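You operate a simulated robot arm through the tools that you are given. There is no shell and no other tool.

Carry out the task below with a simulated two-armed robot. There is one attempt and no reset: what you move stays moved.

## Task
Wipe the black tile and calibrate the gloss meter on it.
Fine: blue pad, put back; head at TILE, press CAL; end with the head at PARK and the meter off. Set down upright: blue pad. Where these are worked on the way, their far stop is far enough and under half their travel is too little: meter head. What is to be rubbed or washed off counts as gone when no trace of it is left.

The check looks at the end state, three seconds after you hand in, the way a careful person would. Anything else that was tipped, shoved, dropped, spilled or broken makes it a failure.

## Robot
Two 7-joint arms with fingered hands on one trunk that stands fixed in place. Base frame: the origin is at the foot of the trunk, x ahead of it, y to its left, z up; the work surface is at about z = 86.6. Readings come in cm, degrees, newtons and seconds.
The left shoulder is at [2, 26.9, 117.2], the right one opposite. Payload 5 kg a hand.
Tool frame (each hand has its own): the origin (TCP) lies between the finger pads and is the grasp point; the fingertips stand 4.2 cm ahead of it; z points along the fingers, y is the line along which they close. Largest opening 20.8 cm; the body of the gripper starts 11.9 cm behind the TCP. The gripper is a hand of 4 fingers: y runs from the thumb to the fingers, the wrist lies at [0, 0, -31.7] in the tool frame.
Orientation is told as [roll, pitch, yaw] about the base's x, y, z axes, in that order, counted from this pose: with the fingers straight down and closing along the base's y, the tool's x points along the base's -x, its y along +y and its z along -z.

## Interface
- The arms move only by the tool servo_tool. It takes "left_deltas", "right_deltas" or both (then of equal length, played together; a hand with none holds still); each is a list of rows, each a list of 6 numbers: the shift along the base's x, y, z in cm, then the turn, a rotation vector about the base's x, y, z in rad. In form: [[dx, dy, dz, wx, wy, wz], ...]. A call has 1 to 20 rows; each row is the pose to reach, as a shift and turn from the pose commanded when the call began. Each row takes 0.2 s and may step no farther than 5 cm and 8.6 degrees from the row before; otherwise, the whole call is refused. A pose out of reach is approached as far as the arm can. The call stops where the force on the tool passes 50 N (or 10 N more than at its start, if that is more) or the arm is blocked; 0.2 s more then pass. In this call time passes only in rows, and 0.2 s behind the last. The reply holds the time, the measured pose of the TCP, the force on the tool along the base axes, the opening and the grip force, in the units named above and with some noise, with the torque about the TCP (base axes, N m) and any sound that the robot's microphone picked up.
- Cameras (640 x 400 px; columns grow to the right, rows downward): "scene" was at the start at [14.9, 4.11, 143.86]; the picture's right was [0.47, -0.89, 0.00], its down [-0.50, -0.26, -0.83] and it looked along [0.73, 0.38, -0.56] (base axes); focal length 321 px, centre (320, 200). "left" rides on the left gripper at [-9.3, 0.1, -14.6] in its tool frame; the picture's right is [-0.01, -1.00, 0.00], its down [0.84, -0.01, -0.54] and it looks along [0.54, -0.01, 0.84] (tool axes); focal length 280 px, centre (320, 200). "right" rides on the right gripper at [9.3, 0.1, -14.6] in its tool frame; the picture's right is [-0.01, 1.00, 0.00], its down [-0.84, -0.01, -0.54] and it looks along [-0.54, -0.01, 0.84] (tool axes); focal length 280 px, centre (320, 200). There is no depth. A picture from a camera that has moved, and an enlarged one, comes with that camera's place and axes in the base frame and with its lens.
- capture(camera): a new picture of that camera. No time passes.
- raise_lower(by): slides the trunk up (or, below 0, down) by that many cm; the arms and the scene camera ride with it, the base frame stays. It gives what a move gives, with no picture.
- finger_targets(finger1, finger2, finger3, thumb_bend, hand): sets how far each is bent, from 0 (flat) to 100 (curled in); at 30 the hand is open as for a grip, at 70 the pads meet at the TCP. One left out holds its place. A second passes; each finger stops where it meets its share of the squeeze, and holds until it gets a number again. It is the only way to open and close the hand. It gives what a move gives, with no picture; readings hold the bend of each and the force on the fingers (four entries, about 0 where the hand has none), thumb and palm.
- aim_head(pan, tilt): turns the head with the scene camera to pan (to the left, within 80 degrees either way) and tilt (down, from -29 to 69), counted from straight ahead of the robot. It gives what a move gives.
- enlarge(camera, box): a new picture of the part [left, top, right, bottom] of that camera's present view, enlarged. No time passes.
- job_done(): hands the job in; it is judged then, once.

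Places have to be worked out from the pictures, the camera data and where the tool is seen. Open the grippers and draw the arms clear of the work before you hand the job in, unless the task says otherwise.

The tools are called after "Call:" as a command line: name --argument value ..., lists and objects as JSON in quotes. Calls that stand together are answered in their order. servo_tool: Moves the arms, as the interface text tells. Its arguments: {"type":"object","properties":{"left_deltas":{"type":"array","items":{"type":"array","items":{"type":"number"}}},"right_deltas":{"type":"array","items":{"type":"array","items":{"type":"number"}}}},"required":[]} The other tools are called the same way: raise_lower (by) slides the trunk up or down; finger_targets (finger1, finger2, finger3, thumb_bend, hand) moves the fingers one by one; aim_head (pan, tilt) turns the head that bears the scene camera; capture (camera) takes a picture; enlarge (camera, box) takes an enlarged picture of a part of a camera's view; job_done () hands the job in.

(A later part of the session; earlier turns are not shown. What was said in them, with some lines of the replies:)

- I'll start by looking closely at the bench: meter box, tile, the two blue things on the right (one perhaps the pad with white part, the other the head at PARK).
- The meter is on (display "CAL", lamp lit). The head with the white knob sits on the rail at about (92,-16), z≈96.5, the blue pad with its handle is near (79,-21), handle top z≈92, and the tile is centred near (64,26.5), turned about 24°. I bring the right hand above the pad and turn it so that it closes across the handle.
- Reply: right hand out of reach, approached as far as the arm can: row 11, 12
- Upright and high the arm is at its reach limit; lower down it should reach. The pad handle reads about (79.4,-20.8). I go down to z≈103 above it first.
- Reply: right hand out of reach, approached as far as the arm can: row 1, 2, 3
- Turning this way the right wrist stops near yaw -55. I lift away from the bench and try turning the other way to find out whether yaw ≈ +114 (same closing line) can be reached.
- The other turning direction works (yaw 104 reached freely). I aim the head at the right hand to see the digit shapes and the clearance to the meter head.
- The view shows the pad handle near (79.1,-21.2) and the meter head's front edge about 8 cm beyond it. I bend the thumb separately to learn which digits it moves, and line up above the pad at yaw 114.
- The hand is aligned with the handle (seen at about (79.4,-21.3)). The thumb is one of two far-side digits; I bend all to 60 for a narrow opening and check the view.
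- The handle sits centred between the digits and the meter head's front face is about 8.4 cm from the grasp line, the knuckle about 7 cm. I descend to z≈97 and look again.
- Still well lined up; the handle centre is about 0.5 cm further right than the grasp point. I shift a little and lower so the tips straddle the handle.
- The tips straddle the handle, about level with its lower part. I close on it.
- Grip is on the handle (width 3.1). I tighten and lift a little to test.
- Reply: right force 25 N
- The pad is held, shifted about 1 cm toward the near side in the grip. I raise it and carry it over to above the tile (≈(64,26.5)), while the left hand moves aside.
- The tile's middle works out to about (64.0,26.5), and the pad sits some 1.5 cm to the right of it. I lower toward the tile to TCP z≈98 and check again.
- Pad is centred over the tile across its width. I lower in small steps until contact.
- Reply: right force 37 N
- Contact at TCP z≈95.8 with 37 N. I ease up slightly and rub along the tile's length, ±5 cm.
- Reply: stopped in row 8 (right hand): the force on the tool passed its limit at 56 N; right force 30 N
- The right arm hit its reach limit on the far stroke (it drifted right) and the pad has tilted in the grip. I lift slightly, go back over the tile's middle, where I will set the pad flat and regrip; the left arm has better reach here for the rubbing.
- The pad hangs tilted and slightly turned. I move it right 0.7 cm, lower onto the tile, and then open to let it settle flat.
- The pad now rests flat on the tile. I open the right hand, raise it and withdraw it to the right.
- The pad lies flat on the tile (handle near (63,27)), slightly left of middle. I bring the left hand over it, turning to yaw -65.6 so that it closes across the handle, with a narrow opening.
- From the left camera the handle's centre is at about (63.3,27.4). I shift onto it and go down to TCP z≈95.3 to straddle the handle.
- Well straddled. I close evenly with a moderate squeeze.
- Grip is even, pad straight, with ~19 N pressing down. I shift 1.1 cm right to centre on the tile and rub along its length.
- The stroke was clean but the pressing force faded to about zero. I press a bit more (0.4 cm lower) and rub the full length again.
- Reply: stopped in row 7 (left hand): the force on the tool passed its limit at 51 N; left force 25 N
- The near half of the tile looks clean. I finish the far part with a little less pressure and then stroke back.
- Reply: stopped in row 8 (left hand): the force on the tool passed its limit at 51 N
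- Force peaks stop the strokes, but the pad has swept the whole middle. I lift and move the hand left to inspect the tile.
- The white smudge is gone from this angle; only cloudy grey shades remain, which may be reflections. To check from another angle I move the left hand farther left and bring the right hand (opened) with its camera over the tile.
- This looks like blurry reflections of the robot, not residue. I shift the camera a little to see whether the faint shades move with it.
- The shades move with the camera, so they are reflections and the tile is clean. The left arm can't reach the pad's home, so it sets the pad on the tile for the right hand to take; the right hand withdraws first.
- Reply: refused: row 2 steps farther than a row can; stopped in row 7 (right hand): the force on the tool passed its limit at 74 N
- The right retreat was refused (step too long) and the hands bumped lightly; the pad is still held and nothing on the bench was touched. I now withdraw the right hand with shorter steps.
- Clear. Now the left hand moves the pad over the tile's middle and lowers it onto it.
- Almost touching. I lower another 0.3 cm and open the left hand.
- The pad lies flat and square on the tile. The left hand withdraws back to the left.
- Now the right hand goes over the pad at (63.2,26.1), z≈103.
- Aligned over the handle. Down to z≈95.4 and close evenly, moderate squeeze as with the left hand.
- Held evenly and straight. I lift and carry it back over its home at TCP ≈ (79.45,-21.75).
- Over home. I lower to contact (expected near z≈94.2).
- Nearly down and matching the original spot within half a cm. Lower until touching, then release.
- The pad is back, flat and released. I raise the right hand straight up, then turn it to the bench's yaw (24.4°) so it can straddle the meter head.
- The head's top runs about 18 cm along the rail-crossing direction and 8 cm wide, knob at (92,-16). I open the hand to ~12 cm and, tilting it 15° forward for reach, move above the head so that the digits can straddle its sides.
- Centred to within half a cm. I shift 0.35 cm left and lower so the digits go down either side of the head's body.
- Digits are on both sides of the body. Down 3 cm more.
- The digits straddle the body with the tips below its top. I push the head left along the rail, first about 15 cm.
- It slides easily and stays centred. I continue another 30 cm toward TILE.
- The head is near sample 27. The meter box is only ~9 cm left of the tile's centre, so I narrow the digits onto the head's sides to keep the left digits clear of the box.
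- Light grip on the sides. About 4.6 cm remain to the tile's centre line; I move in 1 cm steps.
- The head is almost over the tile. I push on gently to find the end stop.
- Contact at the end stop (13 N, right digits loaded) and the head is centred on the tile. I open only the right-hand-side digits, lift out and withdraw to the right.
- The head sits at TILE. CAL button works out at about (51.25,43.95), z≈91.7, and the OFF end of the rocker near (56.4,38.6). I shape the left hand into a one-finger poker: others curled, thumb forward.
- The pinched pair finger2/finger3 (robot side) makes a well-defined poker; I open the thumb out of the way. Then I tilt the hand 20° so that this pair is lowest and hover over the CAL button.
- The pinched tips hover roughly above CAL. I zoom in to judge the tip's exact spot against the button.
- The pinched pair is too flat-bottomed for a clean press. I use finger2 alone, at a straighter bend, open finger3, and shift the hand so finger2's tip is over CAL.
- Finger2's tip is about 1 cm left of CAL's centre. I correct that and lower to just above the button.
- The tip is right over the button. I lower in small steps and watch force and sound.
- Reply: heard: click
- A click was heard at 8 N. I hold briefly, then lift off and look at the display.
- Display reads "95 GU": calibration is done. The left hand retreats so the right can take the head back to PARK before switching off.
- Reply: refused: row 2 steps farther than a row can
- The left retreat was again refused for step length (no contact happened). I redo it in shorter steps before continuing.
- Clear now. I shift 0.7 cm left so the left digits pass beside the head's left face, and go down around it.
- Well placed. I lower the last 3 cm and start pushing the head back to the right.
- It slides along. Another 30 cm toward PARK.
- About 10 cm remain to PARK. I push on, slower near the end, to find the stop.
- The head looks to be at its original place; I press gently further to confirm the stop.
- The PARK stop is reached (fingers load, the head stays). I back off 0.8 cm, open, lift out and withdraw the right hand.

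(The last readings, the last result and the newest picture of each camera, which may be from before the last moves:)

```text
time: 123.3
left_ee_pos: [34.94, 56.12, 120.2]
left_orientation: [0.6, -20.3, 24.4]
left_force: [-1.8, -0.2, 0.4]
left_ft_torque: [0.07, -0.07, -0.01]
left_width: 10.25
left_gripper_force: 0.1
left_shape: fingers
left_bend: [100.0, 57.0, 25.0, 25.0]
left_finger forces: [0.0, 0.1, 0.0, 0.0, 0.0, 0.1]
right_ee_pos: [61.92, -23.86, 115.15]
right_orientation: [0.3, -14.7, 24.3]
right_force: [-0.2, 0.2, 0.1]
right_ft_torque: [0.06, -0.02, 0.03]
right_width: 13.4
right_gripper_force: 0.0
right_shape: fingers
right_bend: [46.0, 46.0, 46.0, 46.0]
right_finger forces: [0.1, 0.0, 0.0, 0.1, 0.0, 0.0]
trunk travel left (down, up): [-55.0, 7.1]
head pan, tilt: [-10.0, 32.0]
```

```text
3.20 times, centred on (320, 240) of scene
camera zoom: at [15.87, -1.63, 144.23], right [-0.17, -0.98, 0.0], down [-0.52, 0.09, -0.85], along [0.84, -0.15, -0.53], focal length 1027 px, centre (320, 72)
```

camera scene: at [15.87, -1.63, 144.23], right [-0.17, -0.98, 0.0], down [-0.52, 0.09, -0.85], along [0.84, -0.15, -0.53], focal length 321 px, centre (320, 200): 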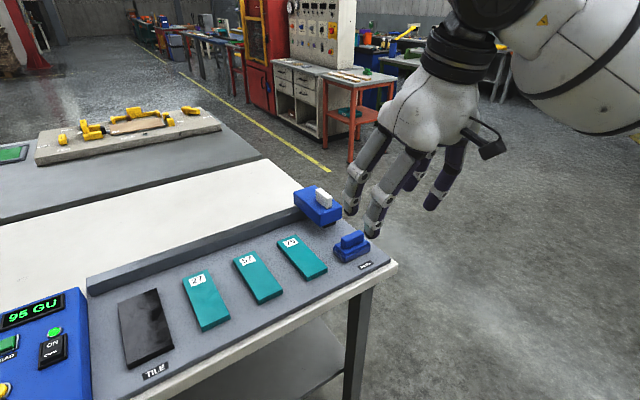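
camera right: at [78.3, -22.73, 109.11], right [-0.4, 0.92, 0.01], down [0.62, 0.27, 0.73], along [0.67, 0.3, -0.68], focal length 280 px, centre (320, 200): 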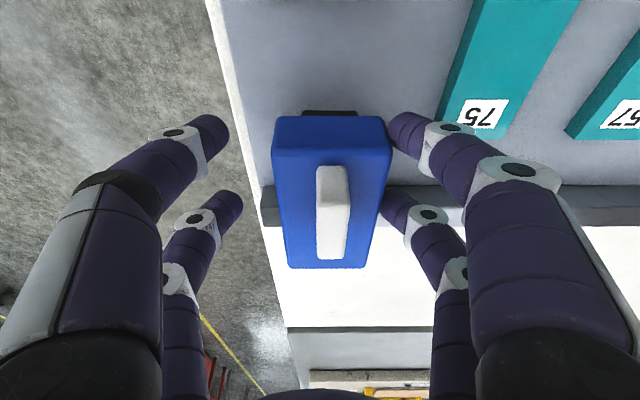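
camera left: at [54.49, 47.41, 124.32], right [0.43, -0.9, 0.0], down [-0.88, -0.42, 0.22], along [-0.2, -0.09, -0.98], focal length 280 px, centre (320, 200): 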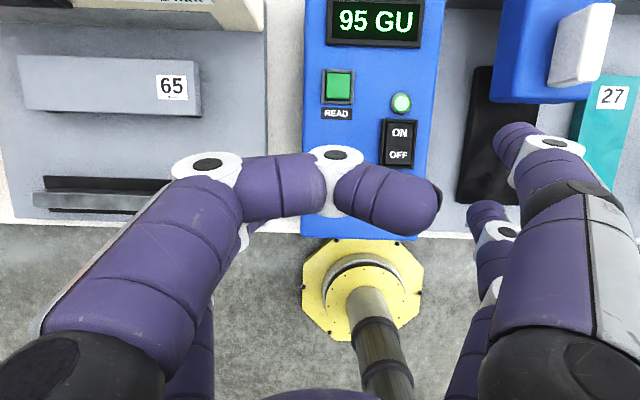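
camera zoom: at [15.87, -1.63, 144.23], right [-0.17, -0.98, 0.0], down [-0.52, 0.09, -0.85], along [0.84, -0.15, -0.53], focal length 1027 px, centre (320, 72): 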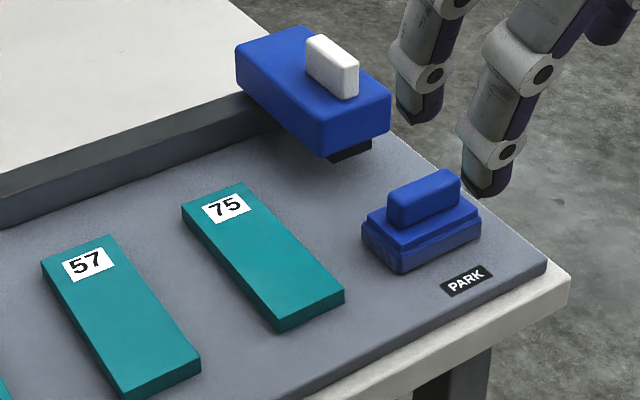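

Head at PARK, pad at its place. Now the left finger goes to the OFF end of the rocker: TCP hover at about (59.2,35.2), z≈102.

Call:
aim_head --pan 40 --tilt 38

Call:
servo_tool --left_deltas '[[2.4, -2.1, -0.5, 0, 0, 0], [4.9, -4.2, -2, 0, 0, 0], [7.3, -6.3, -4, 0, 0, 0], [9.7, -8.4, -6, 0, 0, 0], [12.2, -10.5, -8, 0, 0, 0], [14.6, -12.5, -10, 0, 0, 0], [17, -14.6, -12, 0, 0, 0], [19.5, -16.7, -14, 0, 0, 0], [22, -18.8, -16, 0, 0, 0], [24.3, -20.9, -18, 0, 0, 0], [24.3, -20.9, -18, 0, 0, 0]]'

Call:
capture --camera "left"

Call:
capture --camera "scene"

```text
time: 124.5
left_ee_pos: [34.92, 56.06, 120.01]
left_orientation: [0.4, -20.2, 24.4]
left_force: [-0.6, -1.9, -0.6]
left_ft_torque: [0.02, -0.01, 0.05]
left_width: 10.24
left_gripper_force: 0.1
left_shape: fingers
left_bend: [100.0, 57.0, 25.0, 25.0]
left_finger forces: [0.1, 0.0, 0.0, 0.0, 0.1, 0.0]
right_ee_pos: [61.94, -23.73, 115.3]
right_orientation: [0.3, -14.6, 24.4]
right_force: [-0.7, 0.1, 0.0]
right_ft_torque: [0.0, 0.03, 0.02]
right_width: 13.39
right_gripper_force: 0.1
right_shape: fingers
right_bend: [46.0, 46.0, 46.0, 46.0]
right_finger forces: [0.1, 0.0, 0.0, 0.0, 0.0, 0.1]
trunk travel left (down, up): [-55.0, 7.1]
head pan, tilt: [40.0, 38.0]
```

```text
time: 126.9
left_ee_pos: [59.54, 35.07, 102.26]
left_orientation: [0.4, -20.3, 24.4]
left_force: [0.4, -0.5, 1.1]
left_ft_torque: [0.05, -0.04, 0.01]
left_width: 10.23
left_gripper_force: 0.0
left_shape: fingers
left_bend: [100.0, 57.0, 25.0, 25.0]
left_finger forces: [0.2, 0.1, 0.0, 0.1, 0.0, 0.0]
right_ee_pos: [61.95, -23.92, 115.47]
right_orientation: [0.2, -14.6, 24.5]
right_force: [-0.4, 0.3, 1.2]
right_ft_torque: [0.06, -0.12, 0.02]
right_width: 13.39
right_gripper_force: 0.0
right_shape: fingers
right_bend: [46.0, 46.0, 46.0, 46.0]
right_finger forces: [0.0, 0.1, 0.0, 0.0, 0.0, 0.1]
trunk travel left (down, up): [-55.0, 7.1]
head pan, tilt: [40.0, 38.0]
```

```text
taken
camera left: at [62.87, 36.52, 119.18], right [0.43, -0.9, 0.0], down [-0.88, -0.42, 0.21], along [-0.19, -0.09, -0.98], focal length 280 px, centre (320, 200)
```

left: 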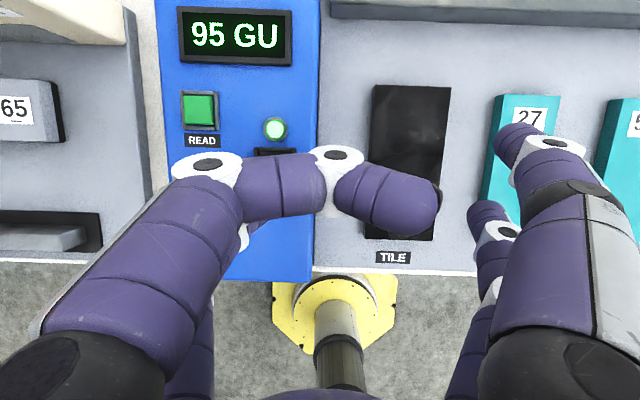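

```text
taken
camera scene: at [13.6, 5.49, 143.33], right [0.64, -0.77, 0.0], down [-0.47, -0.4, -0.79], along [0.6, 0.51, -0.61], focal length 321 px, centre (320, 200)
```

scene: 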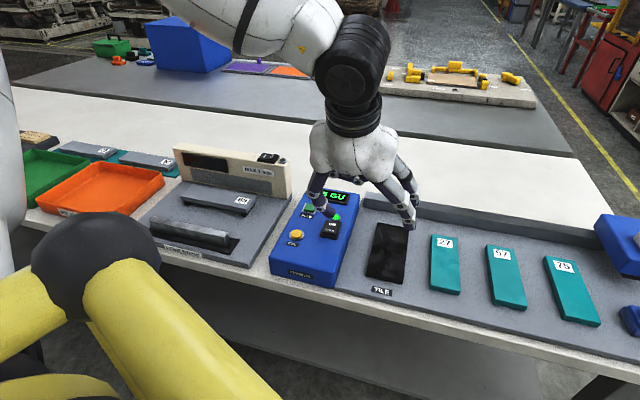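

Call:
enlarge --camera "scene" --box '[270, 170, 430, 290]'

```text
3.33 times, centred on (350, 230) of scene
camera zoom: at [13.6, 5.49, 143.33], right [0.64, -0.77, 0.0], down [-0.47, -0.4, -0.79], along [0.6, 0.51, -0.61], focal length 1070 px, centre (220, 100)
```

zoom: 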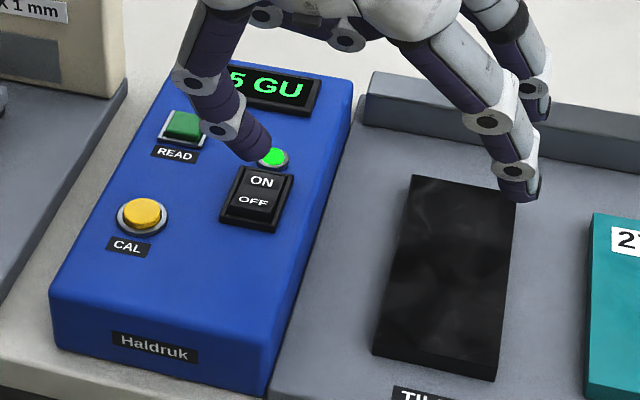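

Straight down, the tip will land on the OFF half. I shift 0.4 cm toward its outer end and lower in steps.

Call:
servo_tool --left_deltas '[[-0.37, -0.17, -1.5, 0, 0, 0], [-0.37, -0.17, -2.8, 0, 0, 0], [-0.37, -0.17, -3.2, 0, 0, 0]]'

Call:
enlarge --camera "scene" --box '[270, 170, 430, 290]'

```text
time: 127.7
left_ee_pos: [59.16, 35.06, 98.93]
left_orientation: [0.5, -20.2, 24.5]
left_force: [0.1, -1.0, -0.1]
left_ft_torque: [-0.02, -0.01, 0.0]
left_width: 10.26
left_gripper_force: 0.1
left_shape: fingers
left_bend: [100.0, 57.0, 25.0, 25.0]
left_finger forces: [0.0, 0.0, 0.0, 0.0, 0.0, 0.1]
right_ee_pos: [61.96, -23.79, 115.33]
right_orientation: [0.2, -14.7, 24.4]
right_force: [0.1, -0.5, -0.1]
right_ft_torque: [-0.02, -0.01, 0.01]
right_width: 13.4
right_gripper_force: 0.0
right_shape: fingers
right_bend: [46.0, 46.0, 46.0, 46.0]
right_finger forces: [0.0, 0.0, 0.1, 0.0, 0.0, 0.0]
trunk travel left (down, up): [-55.0, 7.1]
head pan, tilt: [40.0, 38.0]
```

```text
3.33 times, centred on (350, 230) of scene
camera zoom: at [13.68, 5.54, 143.3], right [0.64, -0.77, 0.0], down [-0.47, -0.4, -0.79], along [0.6, 0.51, -0.62], focal length 1070 px, centre (220, 100)
```

zoom: 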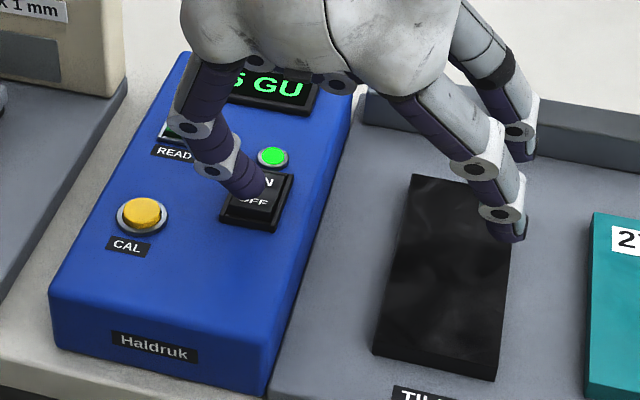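

Just above the OFF half. Pressing in small steps.

Call:
servo_tool --left_deltas '[[-0.1, -0.05, -0.3, 0, 0, 0], [-0.1, -0.05, -0.6, 0, 0, 0], [-0.1, -0.05, -0.9, 0, 0, 0]]'

Call:
enlarge --camera "scene" --box '[270, 170, 430, 290]'

```text
time: 128.5
left_ee_pos: [59.09, 34.93, 98.04]
left_orientation: [0.5, -20.2, 24.4]
left_force: [0.1, -0.1, -0.4]
left_ft_torque: [-0.04, 0.03, 0.01]
left_width: 10.26
left_gripper_force: 0.1
left_shape: fingers
left_bend: [100.0, 57.0, 25.0, 25.0]
left_finger forces: [0.1, 0.1, 0.1, 0.0, 0.0, 0.0]
right_ee_pos: [61.94, -23.81, 115.37]
right_orientation: [0.2, -14.6, 24.4]
right_force: [-0.7, 0.2, -1.0]
right_ft_torque: [0.03, 0.0, 0.01]
right_width: 13.37
right_gripper_force: 0.1
right_shape: fingers
right_bend: [46.0, 46.0, 46.0, 46.0]
right_finger forces: [0.0, 0.1, 0.0, 0.0, 0.0, 0.0]
trunk travel left (down, up): [-55.0, 7.1]
head pan, tilt: [40.0, 38.0]
```

```text
3.33 times, centred on (350, 230) of scene
camera zoom: at [13.71, 5.55, 143.29], right [0.64, -0.77, 0.0], down [-0.47, -0.4, -0.79], along [0.6, 0.51, -0.62], focal length 1070 px, centre (220, 100)
```

zoom: 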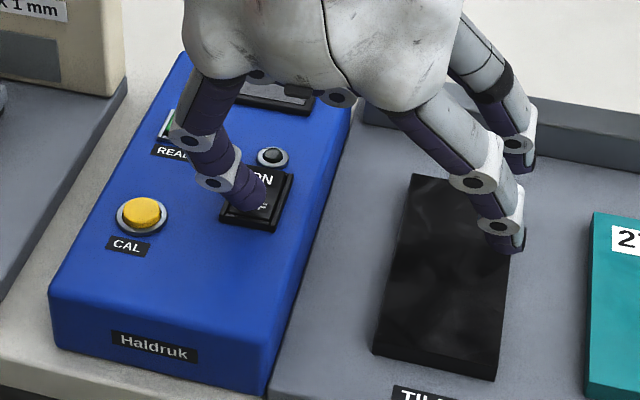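

The lamp and display are dark: the meter is off. I lift the left finger straight up and withdraw it.

Call:
servo_tool --left_deltas '[[0, 0, 1.5, 0, 0, 0], [0, 0, 5, 0, 0, 0], [-1, 1, 9, 0, 0, 0], [-3, 3, 13, 0, 0, 0], [-5.5, 5.5, 16, 0, 0, 0], [-8.5, 8, 18, 0, 0, 0], [-11.5, 10.5, 20, 0, 0, 0], [-14.5, 13, 21, 0, 0, 0], [-17.5, 15.5, 22, 0, 0, 0], [-20.5, 18, 22, 0, 0, 0], [-23.5, 20.5, 22, 0, 0, 0]]'

Call:
finger_targets --hand "left" --finger1 30 --finger2 30 --finger3 30 --thumb_bend 30

Call:
finger_targets --hand "right" --finger1 30 --finger2 30 --finger3 30 --thumb_bend 30

Call:
aim_head --pan 15 --tilt 36

Call:
capture --camera "scene"

Call:
enlarge --camera "scene" --box '[170, 170, 370, 300]'

Call:
enlarge --camera "scene" --box '[400, 150, 600, 290]'

```text
time: 130.9
left_ee_pos: [34.83, 55.5, 120.13]
left_orientation: [0.4, -20.2, 24.4]
left_force: [0.2, 1.6, -0.5]
left_ft_torque: [-0.14, -0.05, -0.08]
left_width: 10.22
left_gripper_force: 0.0
left_shape: fingers
left_bend: [100.0, 57.0, 25.0, 25.0]
left_finger forces: [0.0, 0.0, 0.0, 0.0, 0.0, 0.0]
right_ee_pos: [61.9, -23.68, 115.39]
right_orientation: [0.2, -14.7, 24.5]
right_force: [-0.6, 1.5, 0.7]
right_ft_torque: [-0.21, 0.04, -0.09]
right_width: 13.41
right_gripper_force: 0.1
right_shape: fingers
right_bend: [46.0, 46.0, 46.0, 46.0]
right_finger forces: [0.0, 0.1, 0.1, 0.0, 0.0, 0.0]
trunk travel left (down, up): [-55.0, 7.1]
head pan, tilt: [40.0, 38.0]
```

```text
time: 131.9
left_ee_pos: [35.08, 55.4, 120.25]
left_orientation: [0.5, -20.2, 24.5]
left_force: [1.1, 0.1, 0.3]
left_ft_torque: [0.01, 0.0, 0.0]
left_width: 21.85
left_gripper_force: 0.0
left_shape: fingers
left_bend: [30.0, 30.0, 30.0, 30.0]
left_finger forces: [0.0, 0.0, 0.1, 0.0, 0.1, 0.0]
right_ee_pos: [61.96, -23.74, 115.3]
right_orientation: [0.2, -14.6, 24.4]
right_force: [0.4, -0.3, 0.1]
right_ft_torque: [0.03, -0.02, -0.01]
right_width: 13.4
right_gripper_force: 0.1
right_shape: fingers
right_bend: [46.0, 46.0, 46.0, 46.0]
right_finger forces: [0.0, 0.0, 0.0, 0.0, 0.0, 0.0]
trunk travel left (down, up): [-55.0, 7.1]
head pan, tilt: [40.0, 38.0]
```

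```text
time: 132.9
left_ee_pos: [34.93, 55.3, 120.21]
left_orientation: [0.6, -20.2, 24.4]
left_force: [0.4, -1.1, 0.7]
left_ft_torque: [0.02, 0.01, -0.02]
left_width: 21.87
left_gripper_force: 0.1
left_shape: fingers
left_bend: [30.0, 30.0, 30.0, 30.0]
left_finger forces: [0.1, 0.0, 0.0, 0.0, 0.0, 0.0]
right_ee_pos: [61.9, -23.82, 115.43]
right_orientation: [0.2, -14.6, 24.4]
right_force: [-0.4, 0.2, -0.1]
right_ft_torque: [0.01, 0.0, 0.05]
right_width: 21.81
right_gripper_force: 0.1
right_shape: fingers
right_bend: [30.0, 30.0, 30.0, 30.0]
right_finger forces: [0.0, 0.0, 0.1, 0.0, 0.0, 0.1]
trunk travel left (down, up): [-55.0, 7.1]
head pan, tilt: [40.0, 38.0]
```

```text
time: 133.8
left_ee_pos: [34.9, 55.4, 120.27]
left_orientation: [0.5, -20.2, 24.3]
left_force: [-1.2, 0.1, 0.2]
left_ft_torque: [0.01, 0.01, 0.0]
left_width: 21.84
left_gripper_force: 0.0
left_shape: fingers
left_bend: [30.0, 30.0, 30.0, 30.0]
left_finger forces: [0.0, 0.1, 0.0, 0.0, 0.1, 0.0]
right_ee_pos: [61.92, -23.76, 115.26]
right_orientation: [0.3, -14.5, 24.4]
right_force: [0.0, 0.4, 0.5]
right_ft_torque: [-0.02, 0.04, 0.02]
right_width: 21.78
right_gripper_force: 0.0
right_shape: fingers
right_bend: [30.0, 30.0, 30.0, 30.0]
right_finger forces: [0.0, 0.0, 0.0, 0.1, 0.0, 0.0]
trunk travel left (down, up): [-55.0, 7.1]
head pan, tilt: [15.0, 36.0]
```

```text
taken
camera scene: at [15.53, 2.27, 143.6], right [0.26, -0.97, 0.0], down [-0.57, -0.15, -0.81], along [0.78, 0.21, -0.59], focal length 321 px, centre (320, 200)
```

scene: 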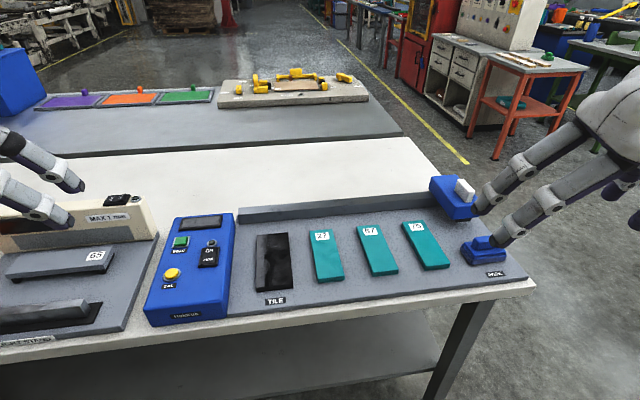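

```text
3.08 times, centred on (270, 235) of scene
camera zoom: at [15.53, 2.27, 143.6], right [0.26, -0.97, 0.0], down [-0.57, -0.15, -0.81], along [0.78, 0.21, -0.59], focal length 988 px, centre (474, 92)
```

zoom: 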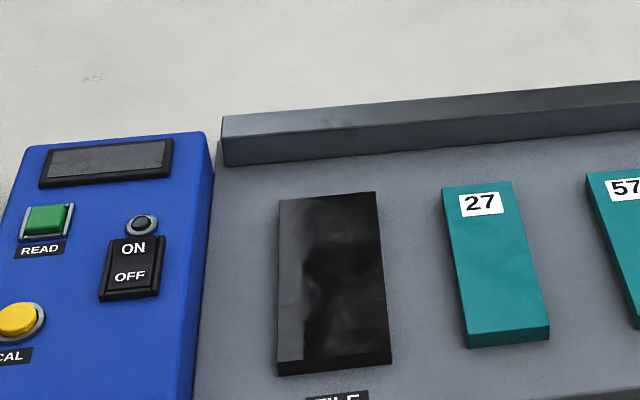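

```text
2.86 times, centred on (500, 220) of scene
camera zoom: at [15.53, 2.27, 143.6], right [0.26, -0.97, 0.0], down [-0.57, -0.15, -0.81], along [0.78, 0.21, -0.59], focal length 917 px, centre (-194, 143)
```

zoom: 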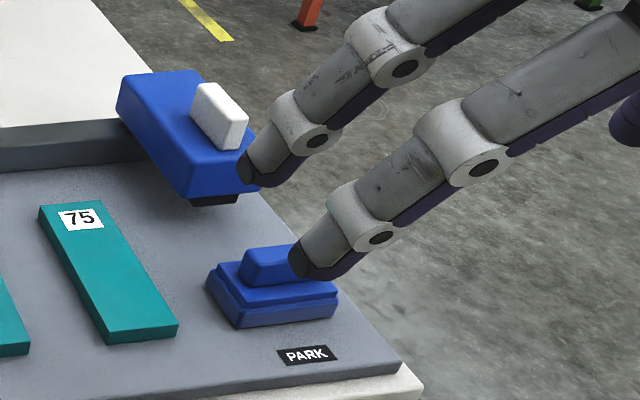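

Meter is off, head at PARK, pad in place, samples undisturbed. I draw the right arm further back and take one last close look at the tile and pad.

Call:
servo_tool --right_deltas '[[-4, -1, 1, 0, 0, 0], [-8, -2, 2, 0, 0, 0], [-12, -3, 3, 0, 0, 0], [-16, -4, 3, 0, 0, 0], [-18, -6, 3, 0, 0, 0]]'

Call:
enlarge --camera "scene" --box '[245, 225, 305, 300]'

Call:
enlarge --camera "scene" --box '[400, 150, 600, 290]'

Call:
capture --camera "right"

```text
time: 135.0
left_ee_pos: [34.93, 55.24, 120.31]
left_orientation: [0.6, -20.3, 24.3]
left_force: [-0.2, -0.5, 0.1]
left_ft_torque: [0.06, 0.0, -0.01]
left_width: 21.85
left_gripper_force: 0.0
left_shape: fingers
left_bend: [30.0, 30.0, 30.0, 30.0]
left_finger forces: [0.0, 0.0, 0.0, 0.0, 0.0, 0.0]
right_ee_pos: [43.47, -29.83, 117.98]
right_orientation: [0.2, -14.7, 24.4]
right_force: [-0.4, -1.2, -1.0]
right_ft_torque: [0.08, -0.02, 0.05]
right_width: 21.84
right_gripper_force: 0.0
right_shape: fingers
right_bend: [30.0, 30.0, 30.0, 30.0]
right_finger forces: [0.1, 0.0, 0.0, 0.0, 0.1, 0.1]
trunk travel left (down, up): [-55.0, 7.1]
head pan, tilt: [15.0, 36.0]
```

```text
5.33 times, centred on (275, 262) of scene
camera zoom: at [15.53, 2.16, 143.61], right [0.26, -0.97, 0.0], down [-0.57, -0.15, -0.81], along [0.78, 0.21, -0.59], focal length 1712 px, centre (560, -133)
```

zoom: 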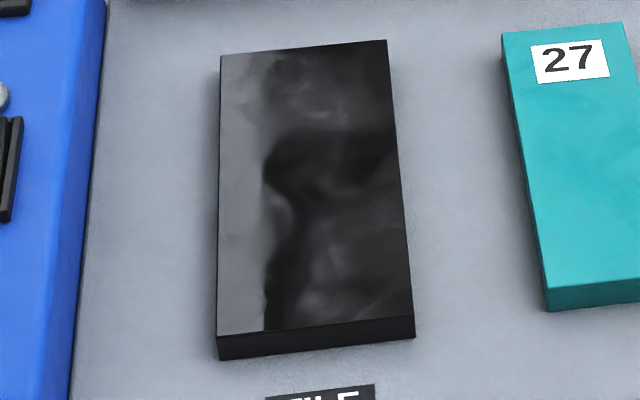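

```text
2.86 times, centred on (500, 220) of scene
camera zoom: at [15.53, 2.16, 143.61], right [0.26, -0.97, 0.0], down [-0.57, -0.15, -0.81], along [0.78, 0.21, -0.59], focal length 917 px, centre (-194, 143)
```

zoom: 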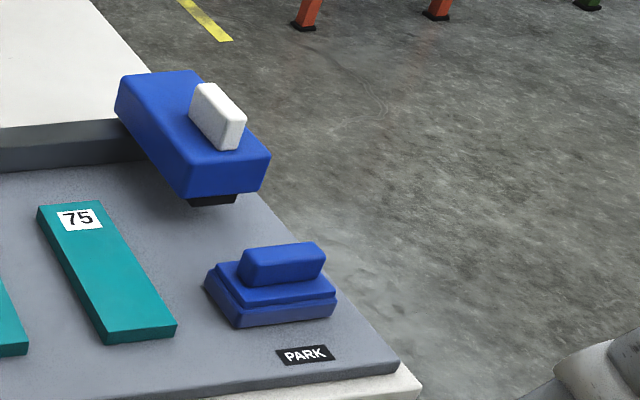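

```text
taken
camera right: at [31.8, -35.1, 129.96], right [-0.4, 0.92, 0.01], down [0.62, 0.27, 0.73], along [0.67, 0.3, -0.68], focal length 280 px, centre (320, 200)
```

right: 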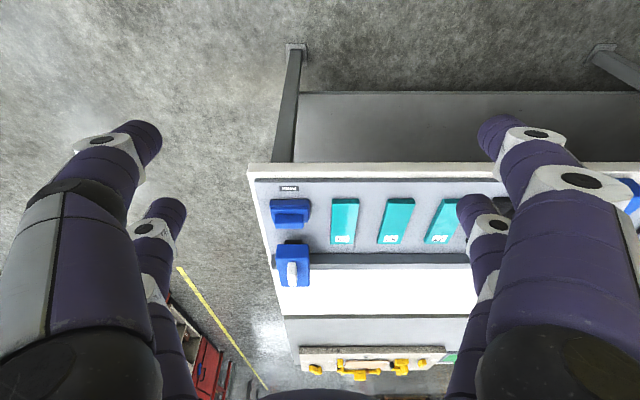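

Everything is in place. The tile shows shades that I take for reflections; to be sure I check it from above with the left camera at two spots.

Call:
servo_tool --left_deltas '[[2.4, -2.7, -1, 0, 0, 0], [4.8, -5.4, -2, 0, 0, 0], [7.2, -8.1, -3, 0, 0, 0], [9.6, -10.8, -4, 0, 0, 0], [12, -13.5, -5, 0, 0, 0], [14.5, -16.2, -6, 0, 0, 0], [16, -19.5, -7, 0, 0, 0], [17, -23, -8, 0, 0, 0], [17, -26, -8, 0, 0, 0]]'

Call:
capture --camera "left"

Call:
enlarge --camera "left" --box '[240, 0, 440, 150]'

Call:
servo_tool --left_deltas '[[-2, 3, 1, 0, 0, 0], [-4, 6, 2, 0, 0, 0]]'

Call:
enlarge --camera "left" --box '[300, 0, 500, 150]'

```text
time: 137.0
left_ee_pos: [52.6, 29.42, 111.89]
left_orientation: [0.6, -20.4, 24.4]
left_force: [-0.3, -1.0, 0.1]
left_ft_torque: [0.16, 0.02, 0.02]
left_width: 21.86
left_gripper_force: 0.1
left_shape: fingers
left_bend: [30.0, 30.0, 30.0, 30.0]
left_finger forces: [0.0, 0.0, 0.0, 0.0, 0.0, 0.0]
right_ee_pos: [43.47, -29.73, 118.15]
right_orientation: [0.2, -14.7, 24.3]
right_force: [0.3, 0.0, -0.7]
right_ft_torque: [0.08, -0.01, 0.03]
right_width: 21.82
right_gripper_force: 0.0
right_shape: fingers
right_bend: [30.0, 30.0, 30.0, 30.0]
right_finger forces: [0.0, 0.0, 0.0, 0.0, 0.0, 0.0]
trunk travel left (down, up): [-55.0, 7.1]
head pan, tilt: [15.0, 36.0]
```

```text
taken
camera left: at [55.91, 31.02, 128.86], right [0.43, -0.9, 0.0], down [-0.88, -0.42, 0.21], along [-0.19, -0.09, -0.98], focal length 280 px, centre (320, 200)
```

left: 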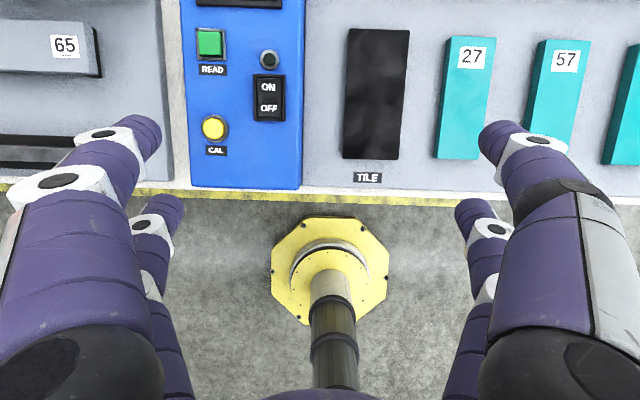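

```text
2.67 times, centred on (340, 75) of left
camera zoom: at [55.91, 31.02, 128.86], right [0.43, -0.9, 0.0], down [-0.88, -0.42, 0.21], along [-0.19, -0.09, -0.98], focal length 748 px, centre (267, 533)
```

zoom: 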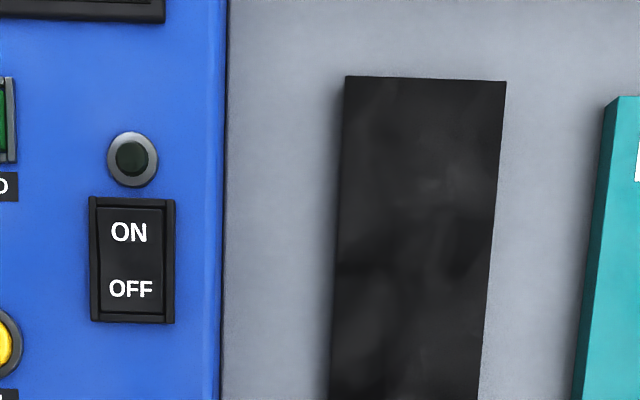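

```text
time: 137.6
left_ee_pos: [48.36, 35.79, 113.55]
left_orientation: [0.5, -20.2, 24.4]
left_force: [-0.2, 0.6, -0.2]
left_ft_torque: [-0.09, -0.07, -0.05]
left_width: 21.85
left_gripper_force: 0.1
left_shape: fingers
left_bend: [30.0, 30.0, 30.0, 30.0]
left_finger forces: [0.0, 0.0, 0.1, 0.0, 0.0, 0.0]
right_ee_pos: [43.39, -29.65, 118.18]
right_orientation: [0.1, -14.6, 24.4]
right_force: [-0.2, 0.6, 0.5]
right_ft_torque: [-0.1, -0.05, -0.03]
right_width: 21.82
right_gripper_force: 0.1
right_shape: fingers
right_bend: [30.0, 30.0, 30.0, 30.0]
right_finger forces: [0.1, 0.0, 0.1, 0.0, 0.1, 0.0]
trunk travel left (down, up): [-55.0, 7.1]
head pan, tilt: [15.0, 36.0]
```

```text
2.67 times, centred on (400, 75) of left
camera zoom: at [51.74, 37.34, 130.57], right [0.43, -0.9, 0.0], down [-0.88, -0.42, 0.21], along [-0.2, -0.09, -0.98], focal length 748 px, centre (107, 533)
```

zoom: 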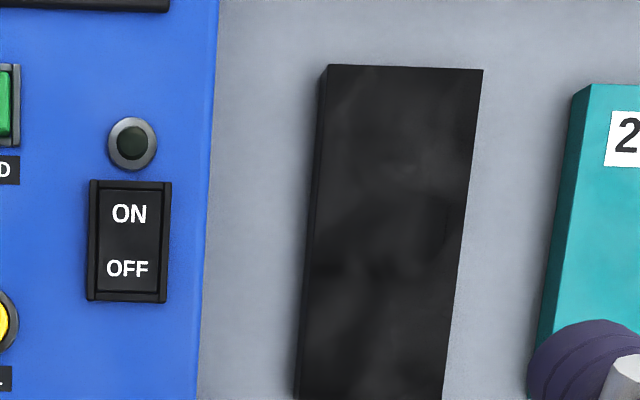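

The tile is plain black from straight above, so it is clean, and the meter is dark. I withdraw the left hand from over the bench.

Call:
servo_tool --left_deltas '[[-2, 3, 2, 0, 0, 0], [-4, 6.5, 4, 0, 0, 0], [-6.5, 10, 6, 0, 0, 0], [-9, 13.5, 6.5, 0, 0, 0], [-11.5, 17, 6.5, 0, 0, 0], [-13.5, 20, 6.5, 0, 0, 0]]'

Call:
capture --camera "scene"

```text
time: 139.0
left_ee_pos: [34.59, 55.49, 120.52]
left_orientation: [0.5, -20.3, 24.4]
left_force: [-0.6, 0.0, -0.3]
left_ft_torque: [-0.02, -0.07, -0.01]
left_width: 21.84
left_gripper_force: 0.1
left_shape: fingers
left_bend: [30.0, 30.0, 30.0, 30.0]
left_finger forces: [0.0, 0.0, 0.0, 0.0, 0.0, 0.0]
right_ee_pos: [43.39, -29.81, 118.09]
right_orientation: [0.2, -14.6, 24.4]
right_force: [-0.4, 0.1, 0.1]
right_ft_torque: [0.03, -0.09, -0.02]
right_width: 21.84
right_gripper_force: 0.1
right_shape: fingers
right_bend: [30.0, 30.0, 30.0, 30.0]
right_finger forces: [0.1, 0.1, 0.1, 0.1, 0.0, 0.0]
trunk travel left (down, up): [-55.0, 7.1]
head pan, tilt: [15.0, 36.0]
```

```text
taken
camera scene: at [15.51, 2.28, 143.6], right [0.26, -0.97, 0.0], down [-0.57, -0.15, -0.81], along [0.78, 0.21, -0.59], focal length 321 px, centre (320, 200)
```

scene: 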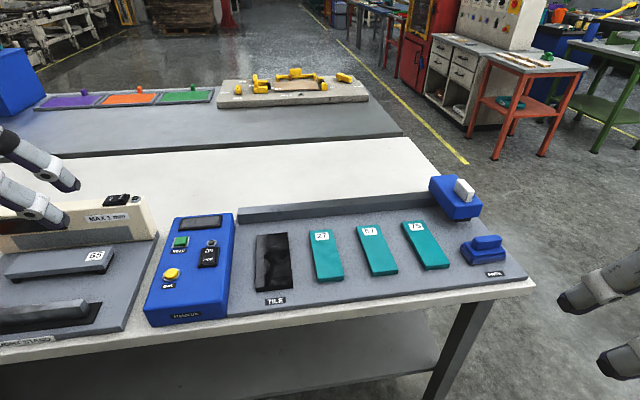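

All goals are met: tile clean, calibrated ("95 GU" shown), head at PARK, meter off, pad upright at its place, arms clear and hands open. I hand in.

Call:
job_done

```text
The job is handed in.
```

The tile is wiped and the meter is calibrated; I handed the job in.

- **Tile:** the white smudge is gone. From straight above, the tile shows only faint reflections that shift with the camera.
- **Calibration:** with the head at its stop over TILE, I pressed CAL. There was a click, and the display went from "CAL" to "95 GU".
- **Head:** it is back against the stop at PARK.
- **Meter:** it is off; the lamp and display are dark.
- **Blue pad:** it is back upright, within about half a centimetre of where it started.

Two things went less smoothly:
- **Right arm's reach:** it could not cover the far part of the tile, so the left hand did most of the wiping. The pad rested on the tile while changing hands.
- **Hands touched:** the two hands bumped once in mid-air after one of my retreat moves was refused. The pad stayed held and nothing on the bench was touched.

The samples look undisturbed, and both hands are open and clear of the bench.
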